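You operate a simulated robot arm through the tools that you are given. There is no shell and no other tool. Be economical: measure what you need, move in short steps, check, and stop when the job is done.

The job below is to be done with a simulated two-armed robot. You get a single attempt, and the scene is never put back.

TASK
On the board top, fold the press cloth in half.

Only the result counts: the job must be done as asked and must still hold three seconds after the hand-in. Knocking over, shifting, dropping, spilling or breaking anything else fails it. Flat cloth is picked up by pressing the open fingertips on it (5 to 10 N) and closing them slowly along it; thin cloth reads only 2 to 8 mm in the jaws.

THE ROBOT
Two 7-joint arms with two-finger parallel grippers on one trunk, on a base that drives. Base frame: it is fixed to the floor where the robot stands at the start and does not move with it; the origin is under the middle of the robot, x ahead of it, y to its left, z up. Readings come in mm, rad, newtons and seconds.
The left shoulder is at the start at [60, 143, 950], the right one opposite. Places, roughly: board top [500, 100, 900]. Payload 1.57 kg a hand.
Tool frame (each hand has its own): the origin (TCP) lies between the finger pads and is the grasp point; the fingertips stand 30 mm ahead of it; z points along the fingers, y is the line along which they close. The gripper opens to 110 mm. The fingers are 24 mm wide and 12 mm thick; the gripper's body (48 by 112 mm) begins 78 mm behind the TCP.
Orientation is told as [roll, pitch, yaw] about the base's x, y, z axes, in that order, counted from this pose: with the fingers straight down and closing along the base's y, the tool's x points along the base's -x, its y along +y and its z along -z.

THE INTERFACE
- The arms move only by the tool drive_tool. It takes "left_commands", "right_commands" or both (then of equal length, played together; a hand with none holds still); each is a list of rows, each a list of 6 numbers: the shift along the base's x, y, z in mm, then the turn, a rotation vector about the base's x, y, z in rad. In form: [[tx, ty, tz, ax, ay, az], ...]. A call has 1 to 12 rows; each row shifts and turns the commanded pose from where the row before left it. "left_fingers" and "right_fingers" are, for a hand that has rows, the finger opening in mm, from 0 to 110, set as the call begins (left out, the last holds). A row lasts 0.2 s, in which the tool goes at most 50 mm and 0.15 rad; a call with a longer step from one row to the next is refused whole, and so is a gripper value outside its range. Where a pose cannot be reached the arm comes as near as it can. A force on the tool above 40 N (or 10 N above the force at the start of the call, whichever is more), or a blocked arm, ends the call early, and 0.2 s more pass. The fingers move at their own pace (about 45 mm/s each) and stop on an object; they squeeze with about 32 N. The grip force told is the motor's: it shows also when the fingers shut on nothing. Time passes only in rows, and 0.2 s behind the last, so rows that do not move let the fingers close. The reply holds the time, the measured pose of the TCP, the force on the tool along the base axes, the opening and the grip force, in the units named above and with some noise.
- Cameras (640 x 400 px; columns grow to the right, rows downward): "scene" is now at [46.9, 8.1, 1557.9]; the picture's right is [0.08, -1.00, 0.00], its down [-0.77, -0.06, -0.64] and it looks along [0.64, 0.05, -0.77] (base axes); focal length 254 px, centre (320, 200). "left" rides on the left gripper at [70, -16, -141] in its tool frame; the picture's right is [0.23, 0.97, 0.00], its down [-0.85, 0.20, -0.48] and it looks along [-0.47, 0.11, 0.88] (tool axes); focal length 222 px, centre (320, 200). "right" rides on the right gripper at [70, 16, -141] in its tool frame; the picture's right is [-0.23, 0.97, 0.00], its down [-0.86, -0.20, -0.48] and it looks along [-0.47, -0.11, 0.88] (tool axes); focal length 222 px, centre (320, 200). There is no depth. A picture from a camera that has moved, and an enlarged one, comes with that camera's place and axes in the base frame and with its lens.
- get_image(camera): a new picture of that camera. It takes no simulated time.
- slide_trunk(by): slides the trunk up (or, below 0, down) by that many mm; the arms and the scene camera ride with it, the base frame stays. It gives what a move gives, with no picture.
- drive_base(legs): drives the robot by 1 to 6 legs, each [ahead, left, turn to the left] in mm, mm and rad, along the robot's own axes; the way and the turn of a leg run together, so that a leg with both is an arc; at most 1500 mm and 3.142 rad a leg. The arms and the cameras ride along, it lands a little off, and it stops where it bumps. It gives what a move gives.
- aim_head(pan, tilt): turns the head with the scene camera to pan (to the left, within 1.501 rad either way) and tilt (down, from -0.506 to 1.204), counted from straight ahead of the robot. It gives what a move gives.
- close_up(camera, box): a new picture of the part [left, top, right, bottom] of that camera's present view, enlarged. It takes no simulated time.
- hand_in(): hands the job in; it is judged then, once.

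Work in short steps. Places have to be worked out from the pictures, the camera data and where the tool is seen: move nearer, look again, correct. Check each grasp and each placing, and mend what went wrong. You have 120 turns and 88 pictures in all, those below and enlarged ones among them. Open the grippers and draw the arms clear of the work before you hand the job in, unless the task says otherwise; then end with one line.

The tools are called after "Request:" by a JSON object that holds its "op" and its "data". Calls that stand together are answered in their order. drive_tool: Moves the arms, as the interface text tells. Its arguments: {"type":"object","properties":{"left_commands":{"type":"array","items":{"type":"array","items":{"type":"number"}}},"left_fingers":{"type":"number"},"right_commands":{"type":"array","items":{"type":"array","items":{"type":"number"}}},"right_fingers":{"type":"number"}},"required":[]} The other tools are called the same way: slide_trunk (by) slides the trunk up or down; drive_base (legs) drives the base; aim_head (pan, tilt) turns the head that bears the scene camera; get_image (camera) takes a picture; close_up (camera, box) takes an enlarged picture of a part of a camera's view; hand_in () hands the job in.

At the start:

```text
time_s: 0.0
left_tool_pos: [524.4, 264.1, 1113.5]
left_ee_rot: [0.001, 0.0, 0.001]
left_force: [0.1, -0.4, 0.8]
left_width: 110.0
left_grasp_force: 0.0
right_tool_pos: [534.3, -225.4, 1088.9]
right_ee_rot: [0.001, -0.002, -0.002]
right_force: [0.5, -0.5, 0.6]
right_width: 110.4
right_grasp_force: 0.0
trunk travel left (down, up): [-549.0, 41.0]
robot x, y, heading: [-2.9, -1.2, 0.001]
head pan, tilt: [0.077, 0.878]
```

scene: 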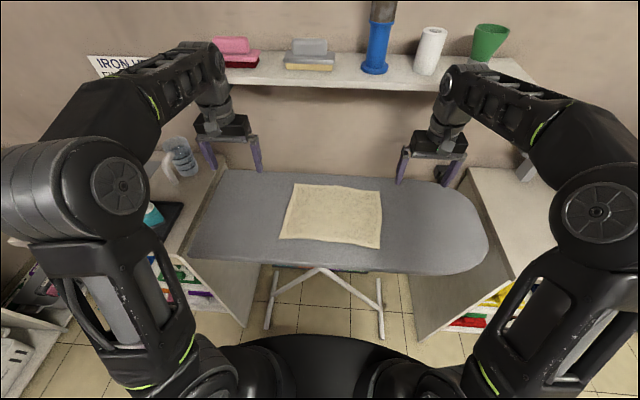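
right: 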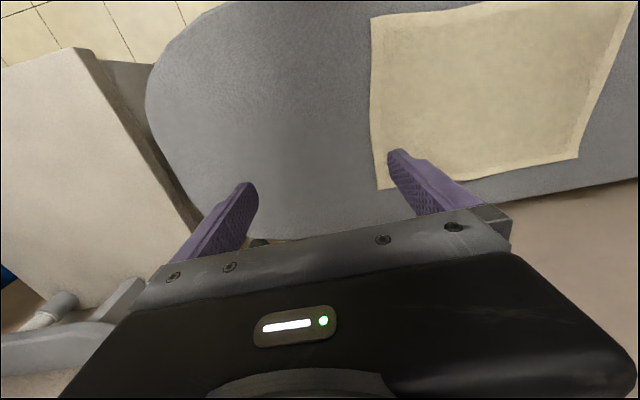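
left: 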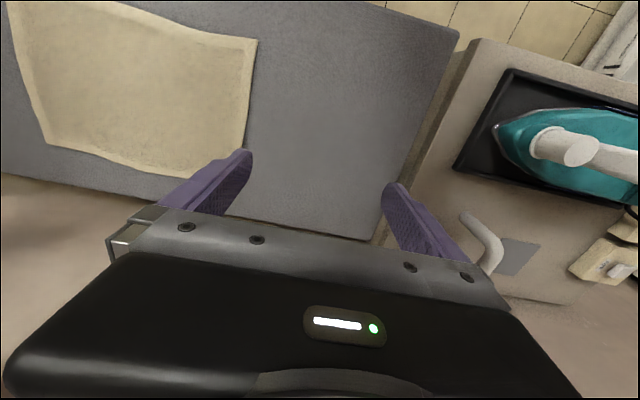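

The cloth is about 225 mm (x≈430..658) by 300 mm (y≈-150..155), and the board top is at z≈900. I plan to pinch both near corners, closing along y, and carry them to the far corners. First I hover over the near corners.

Request:
{"op": "drive_tool", "data": {"left_commands": [[-18, -31, -26, 0, 0, 0], [-18, -31, -26, 0, 0, 0], [-18, -31, -26, 0, 0, 0], [-18, -31, -26, 0, 0, 0], [0, 0, 0, 0, 0, 0]], "right_commands": [[-23, 27, -20, 0, 0, 0], [-23, 27, -20, 0, 0, 0], [-23, 27, -20, 0, 0, 0], [-23, 27, -20, 0, 0, 0], [0, 0, 0, 0, 0, 0]], "left_fingers": 40, "right_fingers": 40}}

Request:
{"op": "get_image", "data": {"camera": "left"}}

Request:
{"op": "get_image", "data": {"camera": "right"}}

Request:
{"op": "get_image", "data": {"camera": "scene"}}

```text
time_s: 1.2
left_tool_pos: [452.5, 139.8, 1010.7]
left_ee_rot: [0.0, -0.001, -0.001]
left_force: [-0.1, 0.2, 0.0]
left_width: 39.9
left_grasp_force: 0.1
right_tool_pos: [444.0, -114.3, 1009.7]
right_ee_rot: [0.0, 0.0, -0.001]
right_force: [-0.6, 0.1, -0.2]
right_width: 39.7
right_grasp_force: 0.1
trunk travel left (down, up): [-549.0, 41.0]
robot x, y, heading: [-2.5, -1.1, 0.006]
head pan, tilt: [0.077, 0.878]
```

```text
84 pictures are left
camera left: at [382.3, 122.9, 1152.5], right [-0.23, 0.97, 0.0], down [0.85, 0.2, 0.48], along [0.47, 0.11, -0.88], focal length 222 px, centre (320, 200)
```

left: 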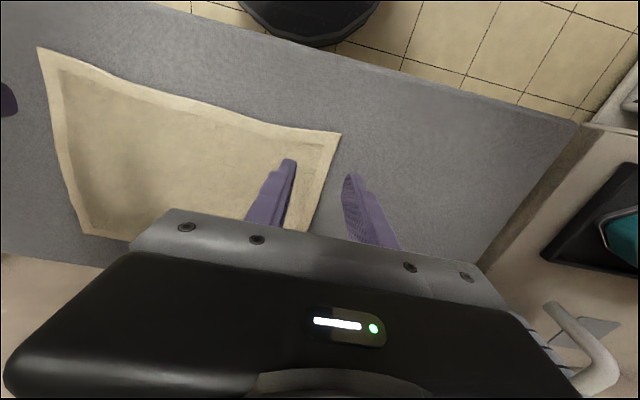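

```text
83 pictures are left
camera right: at [374.1, -98.5, 1150.4], right [0.23, 0.97, 0.0], down [0.85, -0.2, 0.48], along [0.47, -0.11, -0.88], focal length 222 px, centre (320, 200)
```

right: 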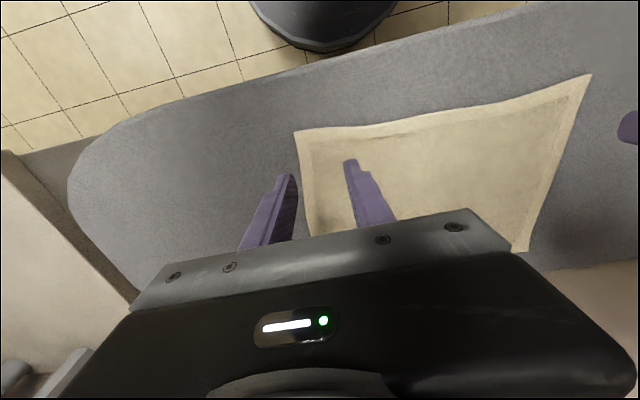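

```text
82 pictures are left
camera scene: at [46.9, 8.2, 1557.9], right [0.08, -1.0, 0.0], down [-0.77, -0.06, -0.64], along [0.64, 0.05, -0.77], focal length 254 px, centre (320, 200)
```

scene: 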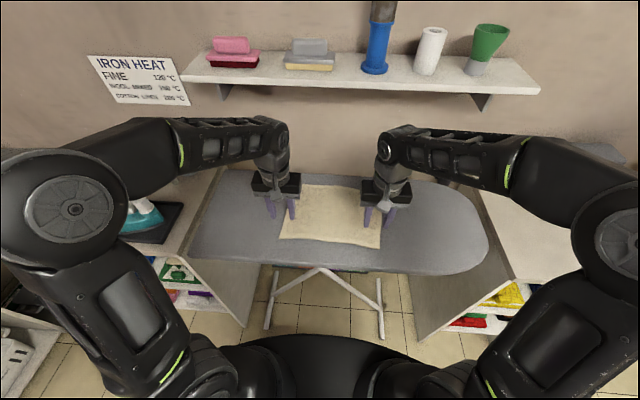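

The near-left corner is at ≈(431,159) and the near-right at ≈(421,-139). I aim the pinch centres at (445,127) and (436,-109) with a 30 mm opening, and descend to about 15 mm above the board.

Request:
{"op": "drive_tool", "data": {"left_commands": [[-4, -7, -30, 0, 0, 0], [-3, -6, -30, 0, 0, 0], [0, 0, -6, 0, 0, 0], [0, 0, 0, 0, 0, 0]], "right_commands": [[-4, 3, -30, 0, 0, 0], [-4, 2, -30, 0, 0, 0], [0, 0, -5, 0, 0, 0], [0, 0, 0, 0, 0, 0]], "left_fingers": 30, "right_fingers": 30}}

Request:
{"op": "get_image", "data": {"camera": "left"}}

Request:
{"op": "get_image", "data": {"camera": "right"}}

```text
time_s: 2.2
left_tool_pos: [445.8, 127.6, 944.2]
left_ee_rot: [0.001, 0.001, -0.001]
left_force: [0.5, 0.8, -0.2]
left_width: 30.0
left_grasp_force: 0.1
right_tool_pos: [434.7, -112.0, 943.7]
right_ee_rot: [-0.002, -0.001, 0.001]
right_force: [0.0, -0.2, 0.4]
right_width: 30.0
right_grasp_force: 0.0
trunk travel left (down, up): [-549.0, 41.0]
robot x, y, heading: [0.1, 2.9, -0.003]
head pan, tilt: [0.077, 0.878]
```

```text
81 pictures are left
camera left: at [374.5, 111.0, 1085.6], right [-0.23, 0.97, 0.0], down [0.85, 0.2, 0.48], along [0.47, 0.11, -0.88], focal length 222 px, centre (320, 200)
```

left: 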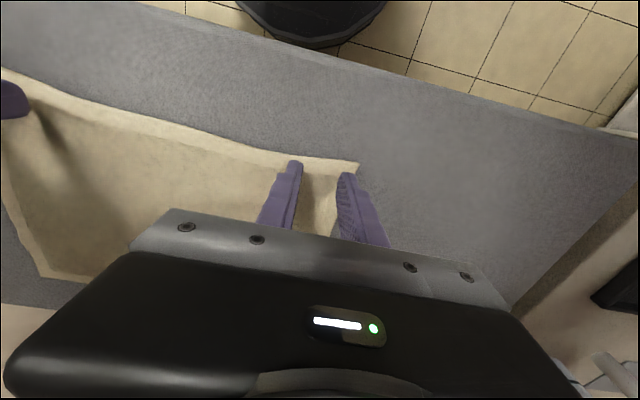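

```text
80 pictures are left
camera right: at [364.8, -96.7, 1084.3], right [0.23, 0.97, 0.0], down [0.86, -0.2, 0.48], along [0.47, -0.11, -0.88], focal length 222 px, centre (320, 200)
```

right: 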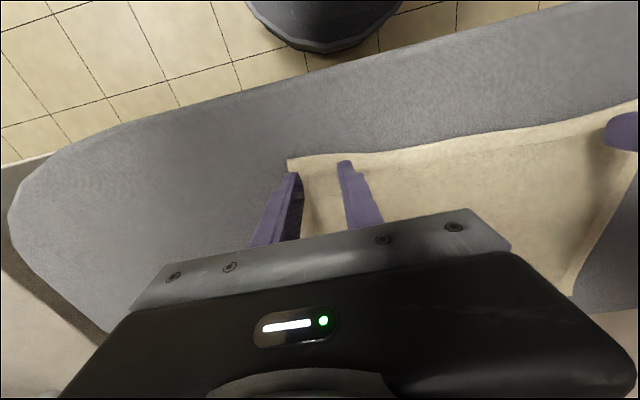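

The corners are confirmed at (432,159) and (419,-138). I shift the right hand slightly inward and go down slowly to feel the board.

Request:
{"op": "drive_tool", "data": {"left_commands": [[0, -2, -4, 0, 0, 0], [0, 0, -4, 0, 0, 0], [0, 0, -2, 0, 0, 0], [0, 0, -2, 0, 0, 0], [0, 0, 0, 0, 0, 0]], "right_commands": [[-1, 5, -4, 0, 0, 0], [0, 0, -4, 0, 0, 0], [0, 0, -2, 0, 0, 0], [0, 0, -2, 0, 0, 0], [0, 0, 0, 0, 0, 0]]}}

```text
time_s: 3.4
left_tool_pos: [446.4, 124.1, 933.8]
left_ee_rot: [-0.001, -0.003, 0.0]
left_force: [2.8, 0.8, 6.3]
left_width: 30.0
left_grasp_force: 0.0
right_tool_pos: [432.9, -106.8, 933.5]
right_ee_rot: [0.003, -0.002, -0.002]
right_force: [1.9, 0.0, 12.9]
right_width: 30.1
right_grasp_force: 0.1
trunk travel left (down, up): [-549.0, 41.0]
robot x, y, heading: [-0.0, -2.0, 0.002]
head pan, tilt: [0.077, 0.878]
```

Both hands are in contact, left at 6 N and right at 13 N. I ease the right hand up slightly and start closing slowly.

Request:
{"op": "drive_tool", "data": {"left_commands": [[0, 0, 0, 0, 0, 0], [0, 0, 0, 0, 0, 0]], "right_commands": [[0, 0, 0, 0, 0, 0], [0, 0, 0.6, 0, 0, 0]], "left_fingers": 24}}

Request:
{"op": "drive_tool", "data": {"left_commands": [[0, 0, 0, 0, 0, 0], [0, 0, 0, 0, 0, 0]], "right_commands": [[0, 0, 0, 0, 0, 0], [0, 0, 0, 0, 0, 0]], "left_fingers": 18, "right_fingers": 24}}

```text
time_s: 4.0
left_tool_pos: [445.5, 124.9, 932.9]
left_ee_rot: [0.0, -0.003, 0.0]
left_force: [-0.8, 0.2, 9.7]
left_width: 23.2
left_grasp_force: 0.0
right_tool_pos: [433.1, -107.3, 933.9]
right_ee_rot: [0.001, -0.003, 0.0]
right_force: [5.2, 0.2, 10.0]
right_width: 29.9
right_grasp_force: 0.0
trunk travel left (down, up): [-549.0, 41.0]
robot x, y, heading: [0.6, 1.0, 0.001]
head pan, tilt: [0.077, 0.878]
```

```text
time_s: 4.6
left_tool_pos: [445.2, 124.9, 932.2]
left_ee_rot: [0.001, -0.002, 0.001]
left_force: [0.8, -1.3, 9.2]
left_width: 17.2
left_grasp_force: 0.0
right_tool_pos: [431.7, -107.6, 933.0]
right_ee_rot: [0.0, 0.001, 0.001]
right_force: [1.3, 1.2, 11.5]
right_width: 24.8
right_grasp_force: 0.5
trunk travel left (down, up): [-549.0, 41.0]
robot x, y, heading: [-0.3, 1.5, 0.001]
head pan, tilt: [0.077, 0.878]
```

Forces are about 9 and 11 N. I raise the right hand a touch more and keep closing, then look.

Request:
{"op": "drive_tool", "data": {"left_commands": [[0, 0, 0.2, 0, 0, 0], [0, 0, 0, 0, 0, 0]], "right_commands": [[0, 0, 0.6, 0, 0, 0], [0, 0, 0, 0, 0, 0]], "left_fingers": 12, "right_fingers": 18}}

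Request:
{"op": "get_image", "data": {"camera": "left"}}

Request:
{"op": "get_image", "data": {"camera": "right"}}

```text
time_s: 5.2
left_tool_pos: [444.4, 124.3, 933.6]
left_ee_rot: [0.0, -0.002, 0.002]
left_force: [0.8, 0.3, 10.3]
left_width: 12.1
left_grasp_force: 0.1
right_tool_pos: [431.3, -107.0, 933.3]
right_ee_rot: [0.001, -0.001, 0.0]
right_force: [-0.7, 1.7, 6.6]
right_width: 18.9
right_grasp_force: 0.4
trunk travel left (down, up): [-549.0, 41.0]
robot x, y, heading: [-4.9, -1.5, -0.002]
head pan, tilt: [0.077, 0.878]
```

```text
79 pictures are left
camera left: at [373.6, 108.3, 1074.2], right [-0.23, 0.97, 0.0], down [0.85, 0.2, 0.48], along [0.47, 0.11, -0.88], focal length 222 px, centre (320, 200)
```

left: 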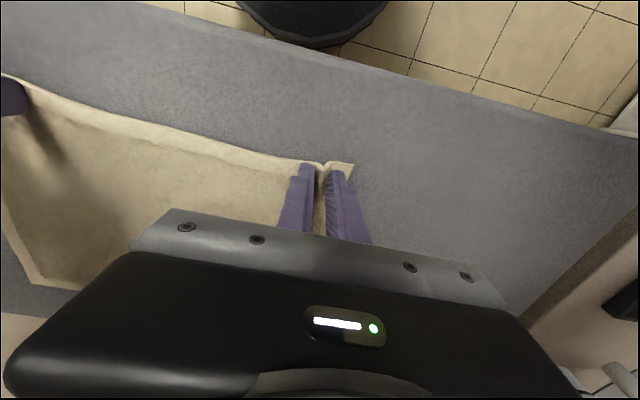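

```text
78 pictures are left
camera right: at [361.3, -91.6, 1074.1], right [0.23, 0.97, 0.0], down [0.86, -0.2, 0.48], along [0.47, -0.11, -0.88], focal length 222 px, centre (320, 200)
```

right: 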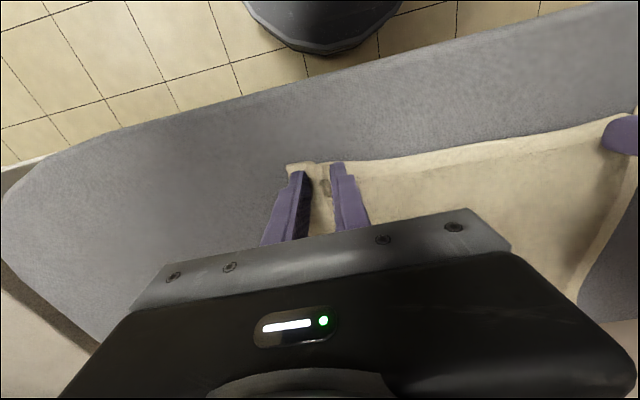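

The cloth is gathering between the fingers on both sides, so I keep closing.

Request:
{"op": "drive_tool", "data": {"left_commands": [[0, 0, 0, 0, 0, 0], [0, 0, 0, 0, 0, 0]], "right_commands": [[0, 0, 0, 0, 0, 0], [0, 0, 0, 0, 0, 0]], "left_fingers": 6, "right_fingers": 12}}

Request:
{"op": "drive_tool", "data": {"left_commands": [[0, 0, 0, 0, 0, 0], [0, 0, 0, 0, 0, 0]], "right_commands": [[0, 0, 0, 0, 0, 0], [0, 0, 0, 0, 0, 0]], "left_fingers": 0, "right_fingers": 6}}

Request:
{"op": "drive_tool", "data": {"left_commands": [[0, 0, 0, 0, 0, 0], [0, 0, 0, 0, 0, 0], [0, 0, 0, 0, 0, 0]], "right_commands": [[0, 0, 0, 0, 0, 0], [0, 0, 0, 0, 0, 0], [0, 0, 0, 0, 0, 0]], "left_fingers": 0, "right_fingers": 0}}

Request:
{"op": "get_image", "data": {"camera": "left"}}

Request:
{"op": "get_image", "data": {"camera": "right"}}

```text
time_s: 5.8
left_tool_pos: [444.7, 125.0, 932.4]
left_ee_rot: [0.0, -0.001, 0.0]
left_force: [-0.8, -3.2, 10.7]
left_width: 6.4
left_grasp_force: 0.2
right_tool_pos: [430.9, -106.5, 934.5]
right_ee_rot: [0.001, 0.0, 0.001]
right_force: [-1.0, 1.9, 5.3]
right_width: 11.9
right_grasp_force: 0.2
trunk travel left (down, up): [-549.0, 41.0]
robot x, y, heading: [0.6, -1.3, 0.003]
head pan, tilt: [0.077, 0.878]
```

```text
time_s: 6.4
left_tool_pos: [444.0, 126.1, 933.5]
left_ee_rot: [-0.002, -0.001, -0.001]
left_force: [0.0, -3.0, 10.5]
left_width: 4.0
left_grasp_force: 24.9
right_tool_pos: [431.8, -107.0, 933.6]
right_ee_rot: [0.001, -0.003, 0.0]
right_force: [0.3, 4.7, 3.7]
right_width: 6.9
right_grasp_force: 5.0
trunk travel left (down, up): [-549.0, 41.0]
robot x, y, heading: [4.9, -1.7, -0.0]
head pan, tilt: [0.077, 0.878]
```

```text
time_s: 7.2
left_tool_pos: [445.6, 125.2, 933.5]
left_ee_rot: [0.001, -0.002, -0.001]
left_force: [-1.0, -4.7, 10.7]
left_width: 4.1
left_grasp_force: 24.6
right_tool_pos: [432.6, -107.2, 934.8]
right_ee_rot: [0.002, -0.001, -0.001]
right_force: [0.8, 7.2, 2.9]
right_width: 3.9
right_grasp_force: 24.5
trunk travel left (down, up): [-549.0, 41.0]
robot x, y, heading: [-1.9, -3.2, -0.004]
head pan, tilt: [0.077, 0.878]
```

```text
77 pictures are left
camera left: at [373.6, 108.2, 1074.2], right [-0.23, 0.97, 0.0], down [0.85, 0.2, 0.48], along [0.47, 0.11, -0.88], focal length 222 px, centre (320, 200)
```

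left: 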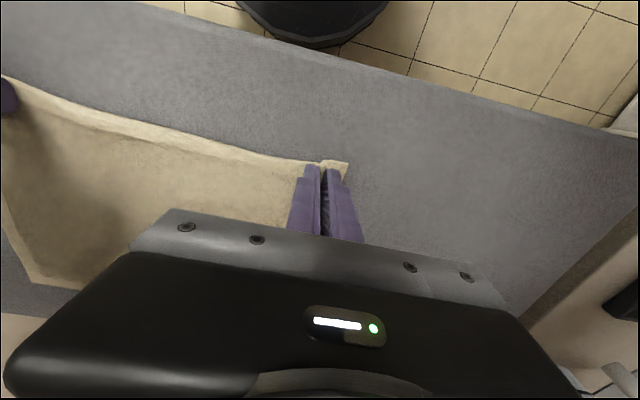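

```text
76 pictures are left
camera right: at [361.7, -91.3, 1074.3], right [0.23, 0.97, 0.0], down [0.85, -0.2, 0.48], along [0.47, -0.11, -0.88], focal length 222 px, centre (320, 200)
```

right: 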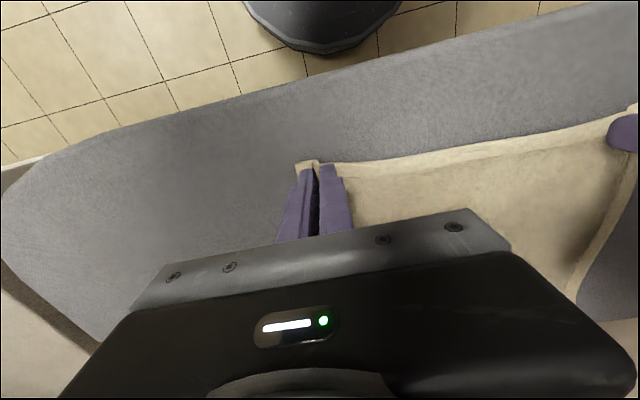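

Both grips hold (4 mm), but there is about 25 mm of cloth in the finger width, and that would stay curled after the flip. I'll release, spreading the cloth back flat, and regrip with only about 10 mm of overlap at the edge.

Request:
{"op": "drive_tool", "data": {"left_commands": [[0, 0, 0, 0, 0, 0], [0, 0, 0, 0, 0, 0], [0, 0, 0, 0, 0, 0], [0, 0, 6, 0, 0, 0], [0, 0, 8, 0, 0, 0], [-8, 0, 0, 0, 0, 0], [-8, 0, 0, 0, 0, 0], [0, 0, 0, 0, 0, 0]], "right_commands": [[0, 0, 0, 0, 0, 0], [0, 0, 0, 0, 0, 0], [0, 0, 0, 0, 0, 0], [0, 0, 6, 0, 0, 0], [0, 0, 8, 0, 0, 0], [-7, 0, 0, 0, 0, 0], [-7, 0, 0, 0, 0, 0], [0, 0, 0, 0, 0, 0]], "left_fingers": 32, "right_fingers": 32}}

Request:
{"op": "get_image", "data": {"camera": "left"}}

Request:
{"op": "get_image", "data": {"camera": "right"}}

```text
time_s: 9.0
left_tool_pos: [428.1, 126.0, 947.9]
left_ee_rot: [0.0, 0.0, -0.001]
left_force: [0.2, -0.2, -0.8]
left_width: 32.0
left_grasp_force: 0.0
right_tool_pos: [418.8, -107.2, 945.9]
right_ee_rot: [-0.001, -0.001, 0.002]
right_force: [0.2, 1.3, -0.8]
right_width: 31.8
right_grasp_force: 0.0
trunk travel left (down, up): [-549.0, 41.0]
robot x, y, heading: [0.7, -0.9, 0.0]
head pan, tilt: [0.077, 0.878]
```

```text
75 pictures are left
camera left: at [358.4, 108.5, 1087.7], right [-0.23, 0.97, 0.0], down [0.85, 0.2, 0.48], along [0.47, 0.11, -0.88], focal length 222 px, centre (320, 200)
```

left: 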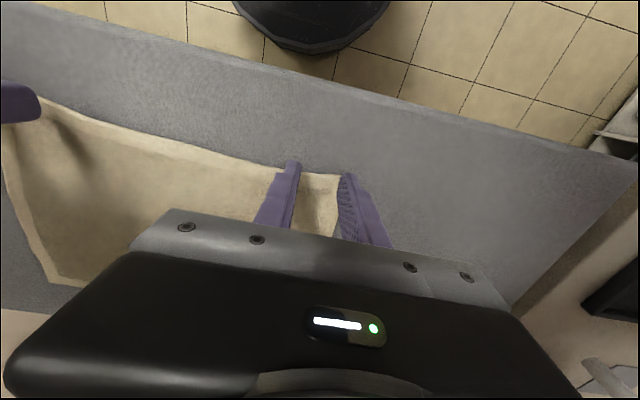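

```text
74 pictures are left
camera right: at [348.5, -91.4, 1087.4], right [0.23, 0.97, 0.0], down [0.86, -0.2, 0.48], along [0.47, -0.11, -0.88], focal length 222 px, centre (320, 200)
```

right: 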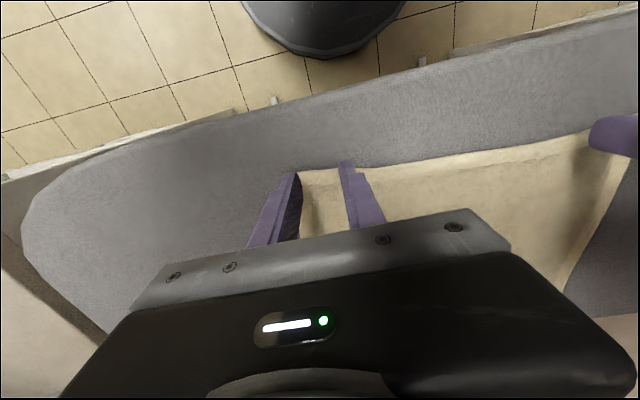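

The left overlap is about 10 mm and the right about 15 mm. I shift both hands 6 mm inward, the right one 5 mm toward the robot, and press down again.

Request:
{"op": "drive_tool", "data": {"left_commands": [[0, -6, 0, 0, 0, 0], [0, 0, -5, 0, 0, 0], [0, 0, -5, 0, 0, 0], [0, 0, -2, 0, 0, 0], [0, 0, -1.5, 0, 0, 0], [0, 0, 0, 0, 0, 0]], "right_commands": [[-5, 6, 0, 0, 0, 0], [0, 0, -5, 0, 0, 0], [0, 0, -5, 0, 0, 0], [0, 0, -2, 0, 0, 0], [0, 0, -1.5, 0, 0, 0], [0, 0, 0, 0, 0, 0]], "left_fingers": 30, "right_fingers": 30}}

```text
time_s: 10.4
left_tool_pos: [430.3, 118.4, 933.4]
left_ee_rot: [0.001, -0.001, 0.001]
left_force: [-0.2, 1.6, 4.9]
left_width: 30.2
left_grasp_force: 0.1
right_tool_pos: [412.7, -100.8, 934.4]
right_ee_rot: [0.0, 0.0, 0.0]
right_force: [1.9, 1.2, 2.9]
right_width: 29.8
right_grasp_force: 0.1
trunk travel left (down, up): [-549.0, 41.0]
robot x, y, heading: [0.7, 3.6, 0.001]
head pan, tilt: [0.077, 0.878]
```

Light contact. I press a bit more on each side and begin closing.

Request:
{"op": "drive_tool", "data": {"left_commands": [[0, 0, -0.5, 0, 0, 0], [0, 0, 0, 0, 0, 0], [0, 0, 0, 0, 0, 0]], "right_commands": [[0, 0, -0.7, 0, 0, 0], [0, 0, 0, 0, 0, 0], [0, 0, 0, 0, 0, 0]]}}

Request:
{"op": "drive_tool", "data": {"left_commands": [[0, 0, 0, 0, 0, 0], [0, 0, 0, 0, 0, 0]], "right_commands": [[0, 0, 0, 0, 0, 0], [0, 0, 0, 0, 0, 0]], "left_fingers": 24, "right_fingers": 24}}

Request:
{"op": "drive_tool", "data": {"left_commands": [[0, 0, 0, 0, 0, 0], [0, 0, 0, 0, 0, 0]], "right_commands": [[0, 0, 0, 0, 0, 0], [0, 0, 0, 0, 0, 0]], "left_fingers": 18, "right_fingers": 18}}

Request:
{"op": "get_image", "data": {"camera": "left"}}

Request:
{"op": "get_image", "data": {"camera": "right"}}

```text
time_s: 11.2
left_tool_pos: [429.6, 118.8, 933.1]
left_ee_rot: [0.001, -0.002, 0.001]
left_force: [-0.1, 1.6, 6.7]
left_width: 29.7
left_grasp_force: 0.1
right_tool_pos: [413.9, -101.1, 932.2]
right_ee_rot: [0.001, -0.002, -0.001]
right_force: [3.0, -0.1, 6.4]
right_width: 29.7
right_grasp_force: 0.0
trunk travel left (down, up): [-549.0, 41.0]
robot x, y, heading: [-1.3, -1.0, -0.003]
head pan, tilt: [0.077, 0.878]
```

```text
time_s: 11.8
left_tool_pos: [428.6, 119.3, 933.3]
left_ee_rot: [0.0, -0.002, -0.001]
left_force: [0.8, -1.2, 5.5]
left_width: 22.0
left_grasp_force: 0.1
right_tool_pos: [412.3, -101.7, 933.6]
right_ee_rot: [-0.002, 0.002, -0.001]
right_force: [-1.5, 0.0, 6.8]
right_width: 22.4
right_grasp_force: 0.0
trunk travel left (down, up): [-549.0, 41.0]
robot x, y, heading: [0.9, -1.6, -0.004]
head pan, tilt: [0.077, 0.878]
```

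```text
time_s: 12.4
left_tool_pos: [428.3, 118.1, 934.0]
left_ee_rot: [0.001, -0.003, 0.002]
left_force: [0.4, 0.9, 5.4]
left_width: 18.0
left_grasp_force: 0.1
right_tool_pos: [412.6, -102.4, 932.4]
right_ee_rot: [-0.001, 0.0, 0.001]
right_force: [0.0, -1.9, 6.1]
right_width: 18.5
right_grasp_force: 2.7
trunk travel left (down, up): [-549.0, 41.0]
robot x, y, heading: [-1.4, 0.8, 0.0]
head pan, tilt: [0.077, 0.878]
```

```text
73 pictures are left
camera left: at [358.0, 101.9, 1074.2], right [-0.23, 0.97, 0.0], down [0.85, 0.2, 0.48], along [0.47, 0.11, -0.88], focal length 222 px, centre (320, 200)
```

left: 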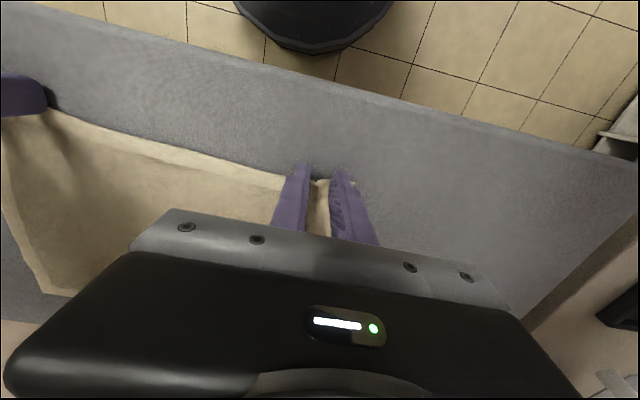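

```text
72 pictures are left
camera right: at [342.5, -85.9, 1073.6], right [0.23, 0.97, 0.0], down [0.85, -0.2, 0.48], along [0.47, -0.11, -0.88], focal length 222 px, centre (320, 200)
```

right: 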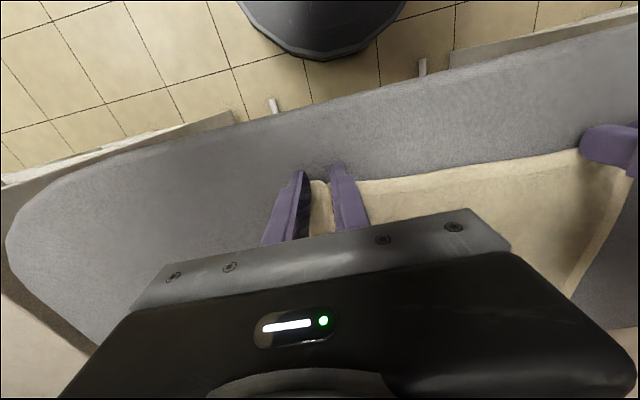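

It is gathering again with a small overlap on both sides. I keep closing to a full grip.

Request:
{"op": "drive_tool", "data": {"left_commands": [[0, 0, 0, 0, 0, 0], [0, 0, 0, 0, 0, 0]], "right_commands": [[0, 0, 0, 0, 0, 0], [0, 0, 0, 0, 0, 0]], "left_fingers": 12, "right_fingers": 12}}

Request:
{"op": "drive_tool", "data": {"left_commands": [[0, 0, 0, 0, 0, 0], [0, 0, 0, 0, 0, 0]], "right_commands": [[0, 0, 0, 0, 0, 0], [0, 0, 0, 0, 0, 0]], "left_fingers": 6, "right_fingers": 6}}

Request:
{"op": "drive_tool", "data": {"left_commands": [[0, 0, 0, 0, 0, 0], [0, 0, 0, 0, 0, 0], [0, 0, 0, 0, 0, 0]], "right_commands": [[0, 0, 0, 0, 0, 0], [0, 0, 0, 0, 0, 0], [0, 0, 0, 0, 0, 0]], "left_fingers": 0, "right_fingers": 0}}

Request:
{"op": "get_image", "data": {"camera": "left"}}

Request:
{"op": "get_image", "data": {"camera": "right"}}

```text
time_s: 13.0
left_tool_pos: [429.1, 117.9, 933.0]
left_ee_rot: [0.001, -0.002, 0.002]
left_force: [-0.4, -3.0, 5.2]
left_width: 11.5
left_grasp_force: 0.1
right_tool_pos: [412.9, -101.8, 931.8]
right_ee_rot: [0.002, 0.001, 0.002]
right_force: [1.3, 2.1, 6.1]
right_width: 12.4
right_grasp_force: 0.4
trunk travel left (down, up): [-549.0, 41.0]
robot x, y, heading: [2.5, -0.3, 0.001]
head pan, tilt: [0.077, 0.878]
```

```text
time_s: 13.6
left_tool_pos: [429.2, 118.7, 934.2]
left_ee_rot: [-0.001, -0.002, -0.001]
left_force: [-0.5, -2.7, 5.0]
left_width: 6.9
left_grasp_force: 4.9
right_tool_pos: [413.5, -100.1, 933.1]
right_ee_rot: [0.001, 0.0, 0.0]
right_force: [0.3, 2.9, 7.1]
right_width: 7.0
right_grasp_force: 4.4
trunk travel left (down, up): [-549.0, 41.0]
robot x, y, heading: [1.2, 0.1, 0.003]
head pan, tilt: [0.077, 0.878]
```

```text
time_s: 14.4
left_tool_pos: [428.8, 118.2, 932.6]
left_ee_rot: [0.0, -0.002, 0.0]
left_force: [-1.4, -6.3, 5.8]
left_width: 3.4
left_grasp_force: 24.3
right_tool_pos: [413.0, -100.9, 933.3]
right_ee_rot: [0.003, 0.0, -0.001]
right_force: [0.6, 6.8, 6.6]
right_width: 3.2
right_grasp_force: 24.3
trunk travel left (down, up): [-549.0, 41.0]
robot x, y, heading: [-0.6, -2.0, -0.001]
head pan, tilt: [0.077, 0.878]
```

```text
71 pictures are left
camera left: at [358.1, 101.8, 1074.2], right [-0.23, 0.97, 0.0], down [0.85, 0.2, 0.48], along [0.47, 0.11, -0.88], focal length 222 px, centre (320, 200)
```

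left: 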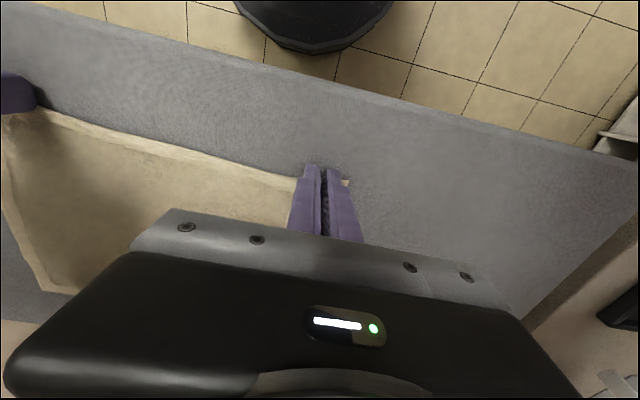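

```text
70 pictures are left
camera right: at [342.6, -85.3, 1073.7], right [0.23, 0.97, 0.0], down [0.85, -0.2, 0.48], along [0.47, -0.11, -0.88], focal length 222 px, centre (320, 200)
```

right: 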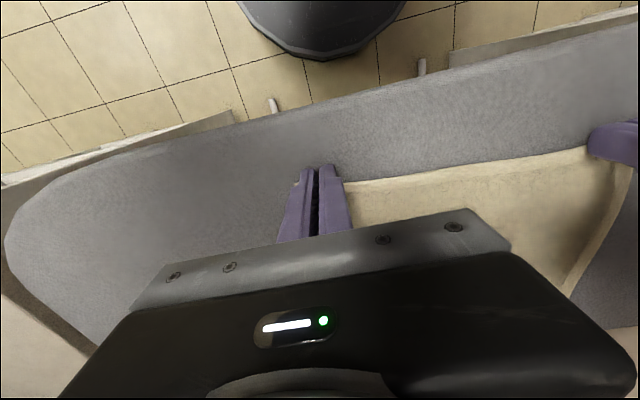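

Both grips hold at 3.3 mm. I lift along the first half of a folding arc (radius ≈100 mm) toward the far edge.

Request:
{"op": "drive_tool", "data": {"left_commands": [[1.5, -0.7, 16.5, 0, 0, 0], [4.5, -0.7, 16, 0, 0, 0], [7.5, -0.7, 15, 0, 0, 0], [10, -0.7, 13.6, 0, 0, 0], [12.5, -0.7, 11.7, 0, 0, 0], [14.5, -0.7, 9.5, 0, 0, 0], [16, -0.7, 7, 0, 0, 0], [17, -0.7, 4.3, 0, 0, 0], [17.5, -0.7, 1.4, 0, 0, 0], [0, 0, 0, 0, 0, 0]], "right_commands": [[1.5, -0.7, 16.5, 0, 0, 0], [4.5, -0.7, 16, 0, 0, 0], [7.5, -0.7, 15, 0, 0, 0], [10, -0.7, 13.6, 0, 0, 0], [12.5, -0.7, 11.7, 0, 0, 0], [14.5, -0.7, 9.5, 0, 0, 0], [16, -0.7, 7, 0, 0, 0], [17, -0.7, 4.3, 0, 0, 0], [17.5, -0.7, 1.4, 0, 0, 0], [0, 0, 0, 0, 0, 0]]}}

Request:
{"op": "get_image", "data": {"camera": "scene"}}

Request:
{"op": "get_image", "data": {"camera": "left"}}

Request:
{"op": "get_image", "data": {"camera": "right"}}

```text
time_s: 16.6
left_tool_pos: [529.4, 111.1, 1028.3]
left_ee_rot: [0.001, 0.001, -0.002]
left_force: [-0.9, -3.5, 0.4]
left_width: 3.5
left_grasp_force: 24.5
right_tool_pos: [512.9, -106.7, 1028.7]
right_ee_rot: [0.0, -0.001, -0.001]
right_force: [0.2, 3.6, 0.6]
right_width: 2.8
right_grasp_force: 23.7
trunk travel left (down, up): [-549.0, 41.0]
robot x, y, heading: [0.0, 0.1, 0.001]
head pan, tilt: [0.077, 0.878]
```

```text
69 pictures are left
camera scene: at [46.2, 8.1, 1557.9], right [0.08, -1.0, 0.0], down [-0.77, -0.06, -0.64], along [0.64, 0.05, -0.77], focal length 254 px, centre (320, 200)
```

scene: 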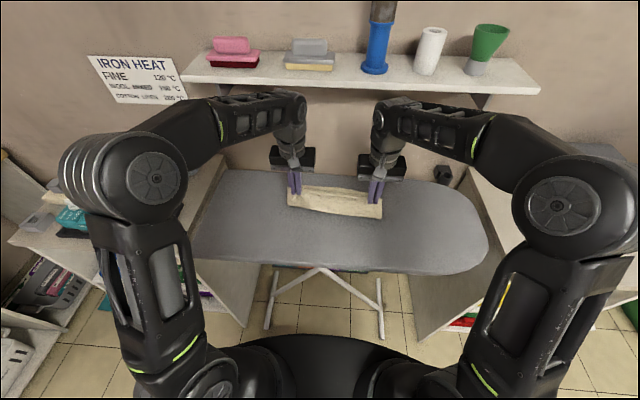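

```text
68 pictures are left
camera left: at [459.2, 95.1, 1168.9], right [-0.23, 0.97, 0.0], down [0.85, 0.2, 0.48], along [0.47, 0.11, -0.88], focal length 222 px, centre (320, 200)
```

left: 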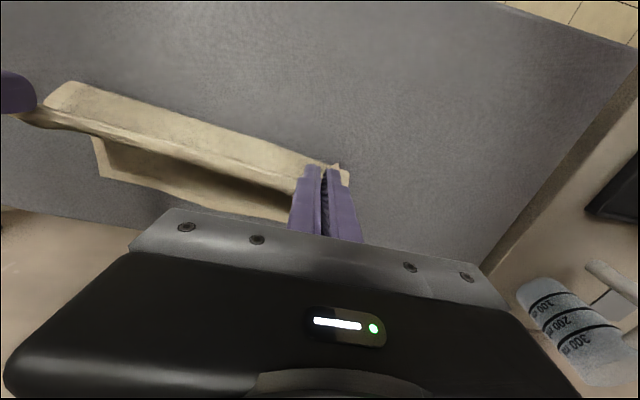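

```text
67 pictures are left
camera right: at [443.1, -90.7, 1168.9], right [0.23, 0.97, 0.0], down [0.85, -0.2, 0.48], along [0.47, -0.11, -0.88], focal length 222 px, centre (320, 200)
```

right: 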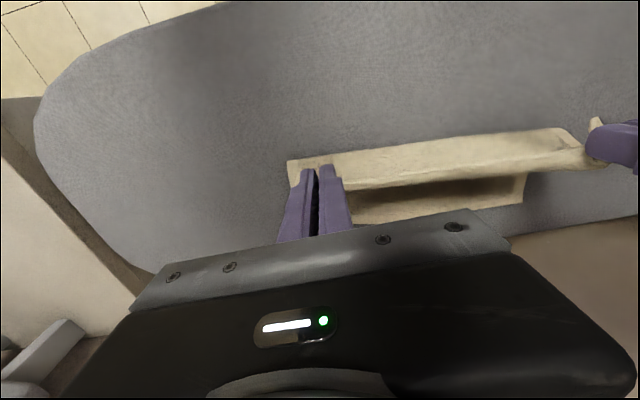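

Both corners are up and the cloth hangs cleanly. I continue over, tilting the fingers progressively back toward the robot so the edge lies better.

Request:
{"op": "drive_tool", "data": {"left_commands": [[19, -0.8, -1.5, 0, 0.04, 0], [18.5, -0.8, -4.3, 0, 0.04, 0], [18, -0.8, -7, 0, 0.04, 0], [16, -0.8, -9.5, 0, 0.04, 0], [14, -0.8, -11.7, 0, 0.04, 0], [11.5, -0.8, -13.6, 0, 0.04, 0], [0, 0, 0, 0, 0, 0]], "right_commands": [[19, -0.8, -1.5, 0, 0.04, 0], [18.5, -0.8, -4.3, 0, 0.04, 0], [18, -0.8, -7, 0, 0.04, 0], [16, -0.8, -9.5, 0, 0.04, 0], [14, -0.8, -11.7, 0, 0.04, 0], [11.5, -0.8, -13.6, 0, 0.04, 0], [0, 0, 0, 0, 0, 0]]}}

Request:
{"op": "get_image", "data": {"camera": "scene"}}

Request:
{"op": "get_image", "data": {"camera": "left"}}

Request:
{"op": "get_image", "data": {"camera": "right"}}

```text
time_s: 18.2
left_tool_pos: [575.7, 106.3, 1019.0]
left_ee_rot: [-0.001, 0.108, -0.003]
left_force: [-1.0, -3.4, 0.0]
left_width: 3.2
left_grasp_force: 24.5
left hand out of reach, approached as far as the arm can: row 3, 4, 5, 6
right_tool_pos: [558.3, -111.1, 1015.8]
right_ee_rot: [-0.003, 0.136, -0.001]
right_force: [0.7, 4.9, 0.8]
right_width: 2.7
right_grasp_force: 24.1
right hand out of reach, approached as far as the arm can: row 4, 5, 6
trunk travel left (down, up): [-549.0, 41.0]
robot x, y, heading: [-1.6, -1.6, -0.0]
head pan, tilt: [0.077, 0.878]
```

```text
66 pictures are left
camera scene: at [33.9, 6.3, 1558.3], right [0.08, -1.0, 0.0], down [-0.76, -0.06, -0.65], along [0.64, 0.05, -0.76], focal length 254 px, centre (320, 200)
```

scene: 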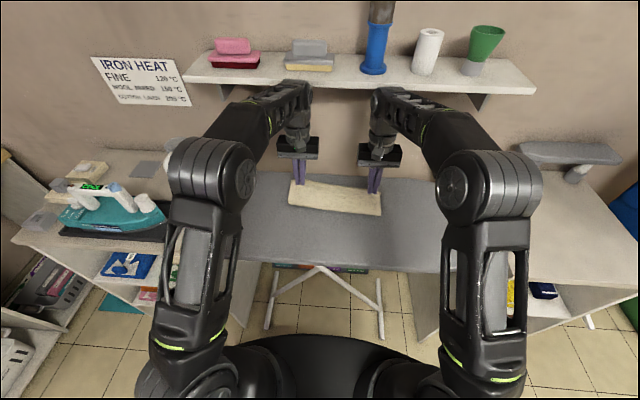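

```text
65 pictures are left
camera left: at [520.8, 89.9, 1166.4], right [-0.22, 0.97, 0.02], down [0.9, 0.2, 0.38], along [0.37, 0.11, -0.92], focal length 222 px, centre (320, 200)
```

left: 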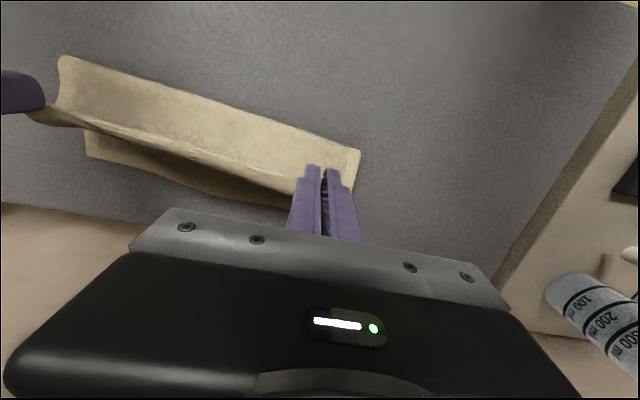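

```text
64 pictures are left
camera right: at [508.5, -95.2, 1164.8], right [0.22, 0.97, -0.03], down [0.91, -0.2, 0.36], along [0.34, -0.11, -0.93], focal length 222 px, centre (320, 200)
```

right: 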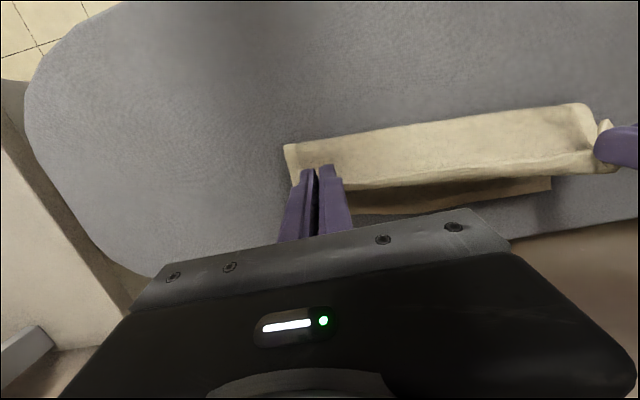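

The arm ran out of reach because of the tilt and height. I undo the tilt and see where the hands settle.

Request:
{"op": "drive_tool", "data": {"left_commands": [[0, 0, 0, 0, -0.06, 0], [0, 0, 0, 0, -0.06, 0], [0, 0, 0, 0, -0.06, 0], [0, 0, 0, 0, -0.06, 0], [0, 0, 0, 0, 0, 0]], "right_commands": [[0, 0, 0, 0, -0.06, 0], [0, 0, 0, 0, -0.06, 0], [0, 0, 0, 0, -0.06, 0], [0, 0, 0, 0, -0.06, 0], [0, 0, 0, 0, 0, 0]]}}

```text
time_s: 19.4
left_tool_pos: [584.7, 110.1, 1011.5]
left_ee_rot: [0.0, -0.122, 0.0]
left_force: [-0.5, -7.1, -0.5]
left_width: 3.6
left_grasp_force: 24.4
right_tool_pos: [569.0, -111.9, 1010.4]
right_ee_rot: [-0.005, -0.058, 0.0]
right_force: [1.2, 6.8, 0.7]
right_width: 2.9
right_grasp_force: 24.4
trunk travel left (down, up): [-549.0, 41.0]
robot x, y, heading: [0.7, 0.0, 0.004]
head pan, tilt: [0.077, 0.878]
```

The command follows the actual pose, so the tilt over-corrected slightly. I level both hands while lowering and moving ahead.

Request:
{"op": "drive_tool", "data": {"left_commands": [[5, -1.5, -8, 0, 0.03, 0], [6, -1.5, -9, 0, 0.03, 0], [6, -1.5, -10, 0, 0.03, 0], [6, -1, -11, 0, 0.03, 0], [0, 0, 0, 0, 0, 0]], "right_commands": [[5, 0.5, -8, 0, 0.015, 0], [6, 0.5, -9, 0, 0.015, 0], [6, 0, -10, 0, 0.015, 0], [6, 0, -11, 0, 0.015, 0], [0, 0, 0, 0, 0, 0]]}}

Request:
{"op": "get_image", "data": {"camera": "scene"}}

```text
time_s: 20.6
left_tool_pos: [607.1, 103.3, 976.6]
left_ee_rot: [-0.001, -0.001, 0.001]
left_force: [-0.9, -2.1, -0.1]
left_width: 3.6
left_grasp_force: 24.6
right_tool_pos: [591.3, -110.8, 971.7]
right_ee_rot: [-0.004, 0.004, -0.001]
right_force: [0.0, 2.0, -0.3]
right_width: 3.0
right_grasp_force: 23.9
trunk travel left (down, up): [-549.0, 41.0]
robot x, y, heading: [-1.0, 1.2, -0.002]
head pan, tilt: [0.077, 0.878]
```

```text
63 pictures are left
camera scene: at [46.4, 8.1, 1557.9], right [0.08, -1.0, 0.0], down [-0.77, -0.06, -0.64], along [0.64, 0.05, -0.77], focal length 254 px, centre (320, 200)
```

scene: 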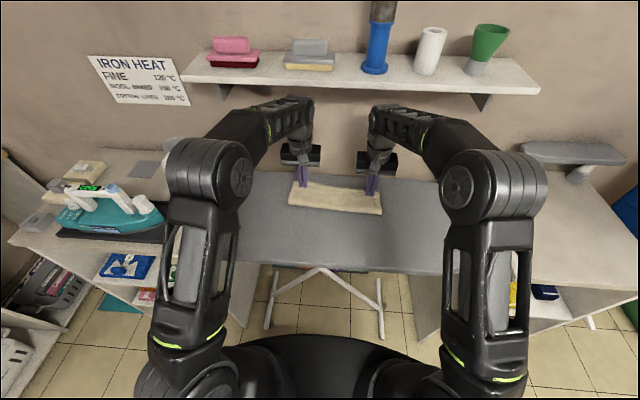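

Back in reach, with the cloth still held. I move on toward the landing points while lowering to just above the lower layer.

Request:
{"op": "drive_tool", "data": {"left_commands": [[7, 0.3, -5, 0, 0, 0], [7, 0.3, -6, 0, 0, 0], [6, 0, -7, 0, 0, 0], [5, 0, -7, 0, 0, 0], [3, 0, -6, 0, 0, 0], [0, 0, 0, 0, 0, 0]], "right_commands": [[7, -1, -4, 0, 0, 0], [7, -1, -5, 0, 0, 0], [6, -1, -6, 0, 0, 0], [5, -1, -6, 0, 0, 0], [3, 0, -5, 0, 0, 0], [0, 0, 0, 0, 0, 0]]}}

Request:
{"op": "get_image", "data": {"camera": "scene"}}

Request:
{"op": "get_image", "data": {"camera": "left"}}

Request:
{"op": "get_image", "data": {"camera": "right"}}

```text
time_s: 22.0
left_tool_pos: [635.2, 103.8, 943.2]
left_ee_rot: [0.0, -0.002, -0.001]
left_force: [-1.0, -4.1, 0.3]
left_width: 3.2
left_grasp_force: 24.7
right_tool_pos: [618.2, -114.1, 947.5]
right_ee_rot: [-0.005, 0.003, -0.001]
right_force: [0.1, 4.6, -0.7]
right_width: 3.0
right_grasp_force: 24.2
trunk travel left (down, up): [-549.0, 41.0]
robot x, y, heading: [-0.2, -0.3, 0.002]
head pan, tilt: [0.077, 0.878]
```

```text
62 pictures are left
camera scene: at [46.7, 8.1, 1557.9], right [0.08, -1.0, 0.0], down [-0.77, -0.06, -0.64], along [0.64, 0.05, -0.77], focal length 254 px, centre (320, 200)
```

scene: 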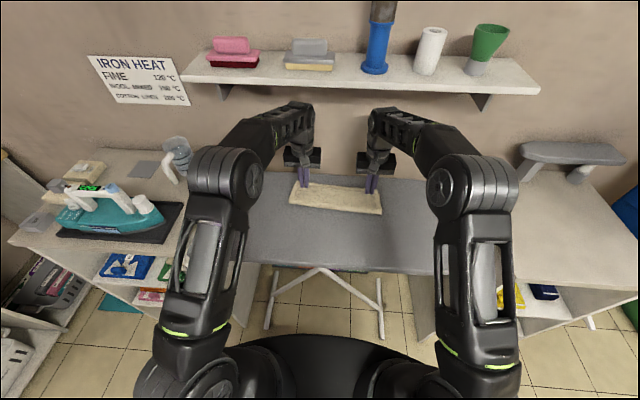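

```text
61 pictures are left
camera left: at [564.3, 87.5, 1084.9], right [-0.23, 0.97, 0.0], down [0.85, 0.2, 0.48], along [0.47, 0.11, -0.88], focal length 222 px, centre (320, 200)
```

left: 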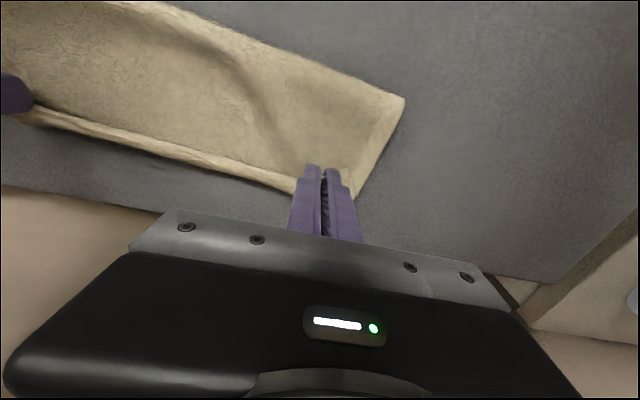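

```text
60 pictures are left
camera right: at [549.6, -97.4, 1088.4], right [0.23, 0.97, -0.01], down [0.86, -0.2, 0.48], along [0.46, -0.11, -0.88], focal length 222 px, centre (320, 200)
```

right: 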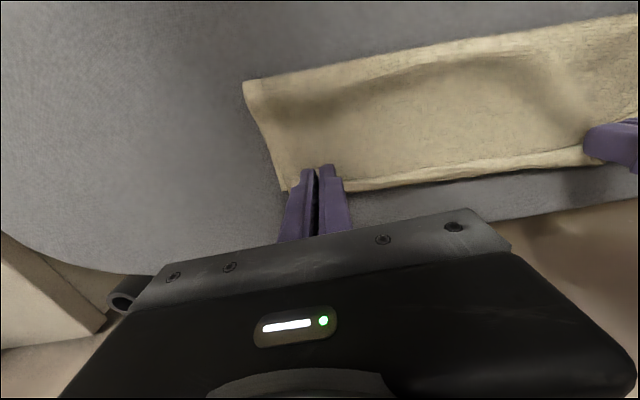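

The far edges look nearly coincident. I take a close look at the edge before releasing.

Request:
{"op": "close_up", "data": {"camera": "left", "box": [0, 80, 420, 260]}}

Request:
{"op": "close_up", "data": {"camera": "right", "box": [220, 60, 640, 260]}}

Request:
{"op": "close_up", "data": {"camera": "scene", "box": [270, 140, 400, 225]}}

```text
1.52 times, centred on (210, 170) of left
camera zoom: at [564.3, 87.5, 1084.9], right [-0.23, 0.97, 0.0], down [0.85, 0.2, 0.48], along [0.47, 0.11, -0.88], focal length 338 px, centre (488, 246)
```

zoom: 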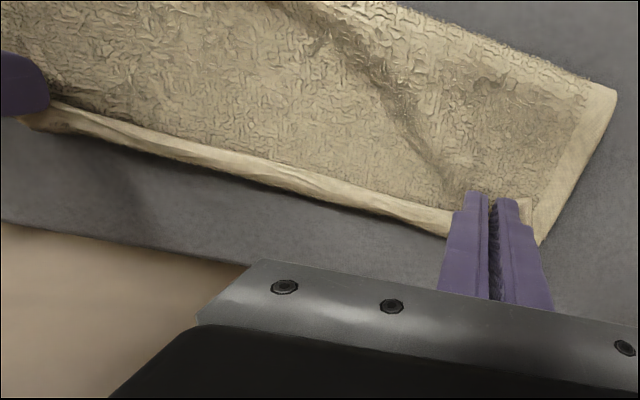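

```text
1.52 times, centred on (430, 160) of right
camera zoom: at [549.6, -97.4, 1088.4], right [0.23, 0.97, -0.01], down [0.86, -0.2, 0.48], along [0.46, -0.11, -0.88], focal length 338 px, centre (152, 261)
```

zoom: 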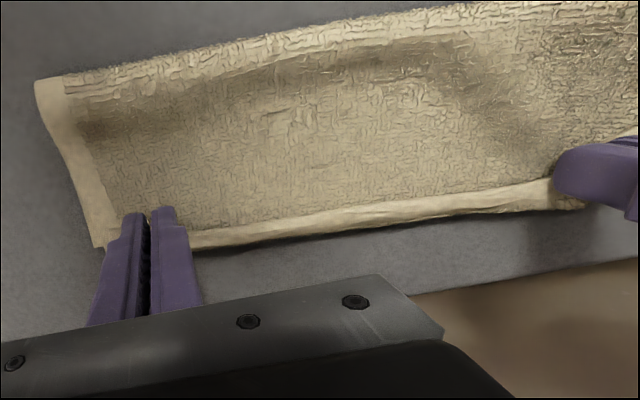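

```text
4.71 times, centred on (335, 182) of scene
camera zoom: at [46.7, 8.1, 1557.9], right [0.08, -1.0, 0.0], down [-0.77, -0.06, -0.64], along [0.64, 0.05, -0.77], focal length 1195 px, centre (249, 282)
```

zoom: 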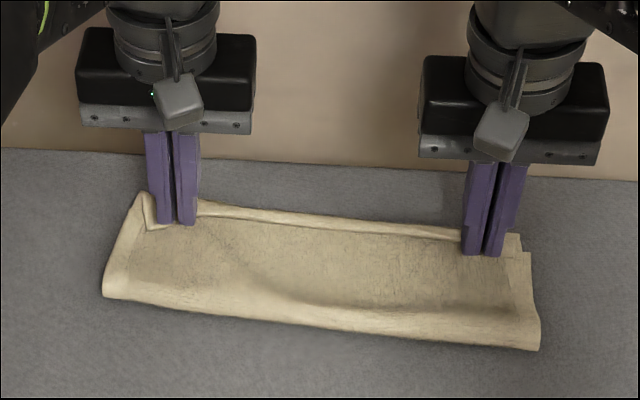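

The alignment is good. I lower the fingertips onto the stack, gently.

Request:
{"op": "drive_tool", "data": {"left_commands": [[0, 0, -2, 0, 0, 0], [0, 0, -2, 0, 0, 0], [0, 0, -1.5, 0, 0, 0], [0, 0, 0, 0, 0, 0]], "right_commands": [[0, 0, -3, 0, 0, 0], [0, 0, -3, 0, 0, 0], [0, 0, -3, 0, 0, 0], [0, 0, 0, 0, 0, 0]]}}

```text
time_s: 23.0
left_tool_pos: [635.4, 104.1, 938.6]
left_ee_rot: [0.0, -0.003, -0.002]
left_force: [-1.4, -4.3, 5.3]
left_width: 3.5
left_grasp_force: 25.4
right_tool_pos: [617.2, -114.0, 939.7]
right_ee_rot: [-0.006, 0.001, 0.0]
right_force: [2.6, 3.9, 3.1]
right_width: 2.8
right_grasp_force: 23.7
trunk travel left (down, up): [-549.0, 41.0]
robot x, y, heading: [0.5, -0.1, 0.002]
head pan, tilt: [0.077, 0.878]
```

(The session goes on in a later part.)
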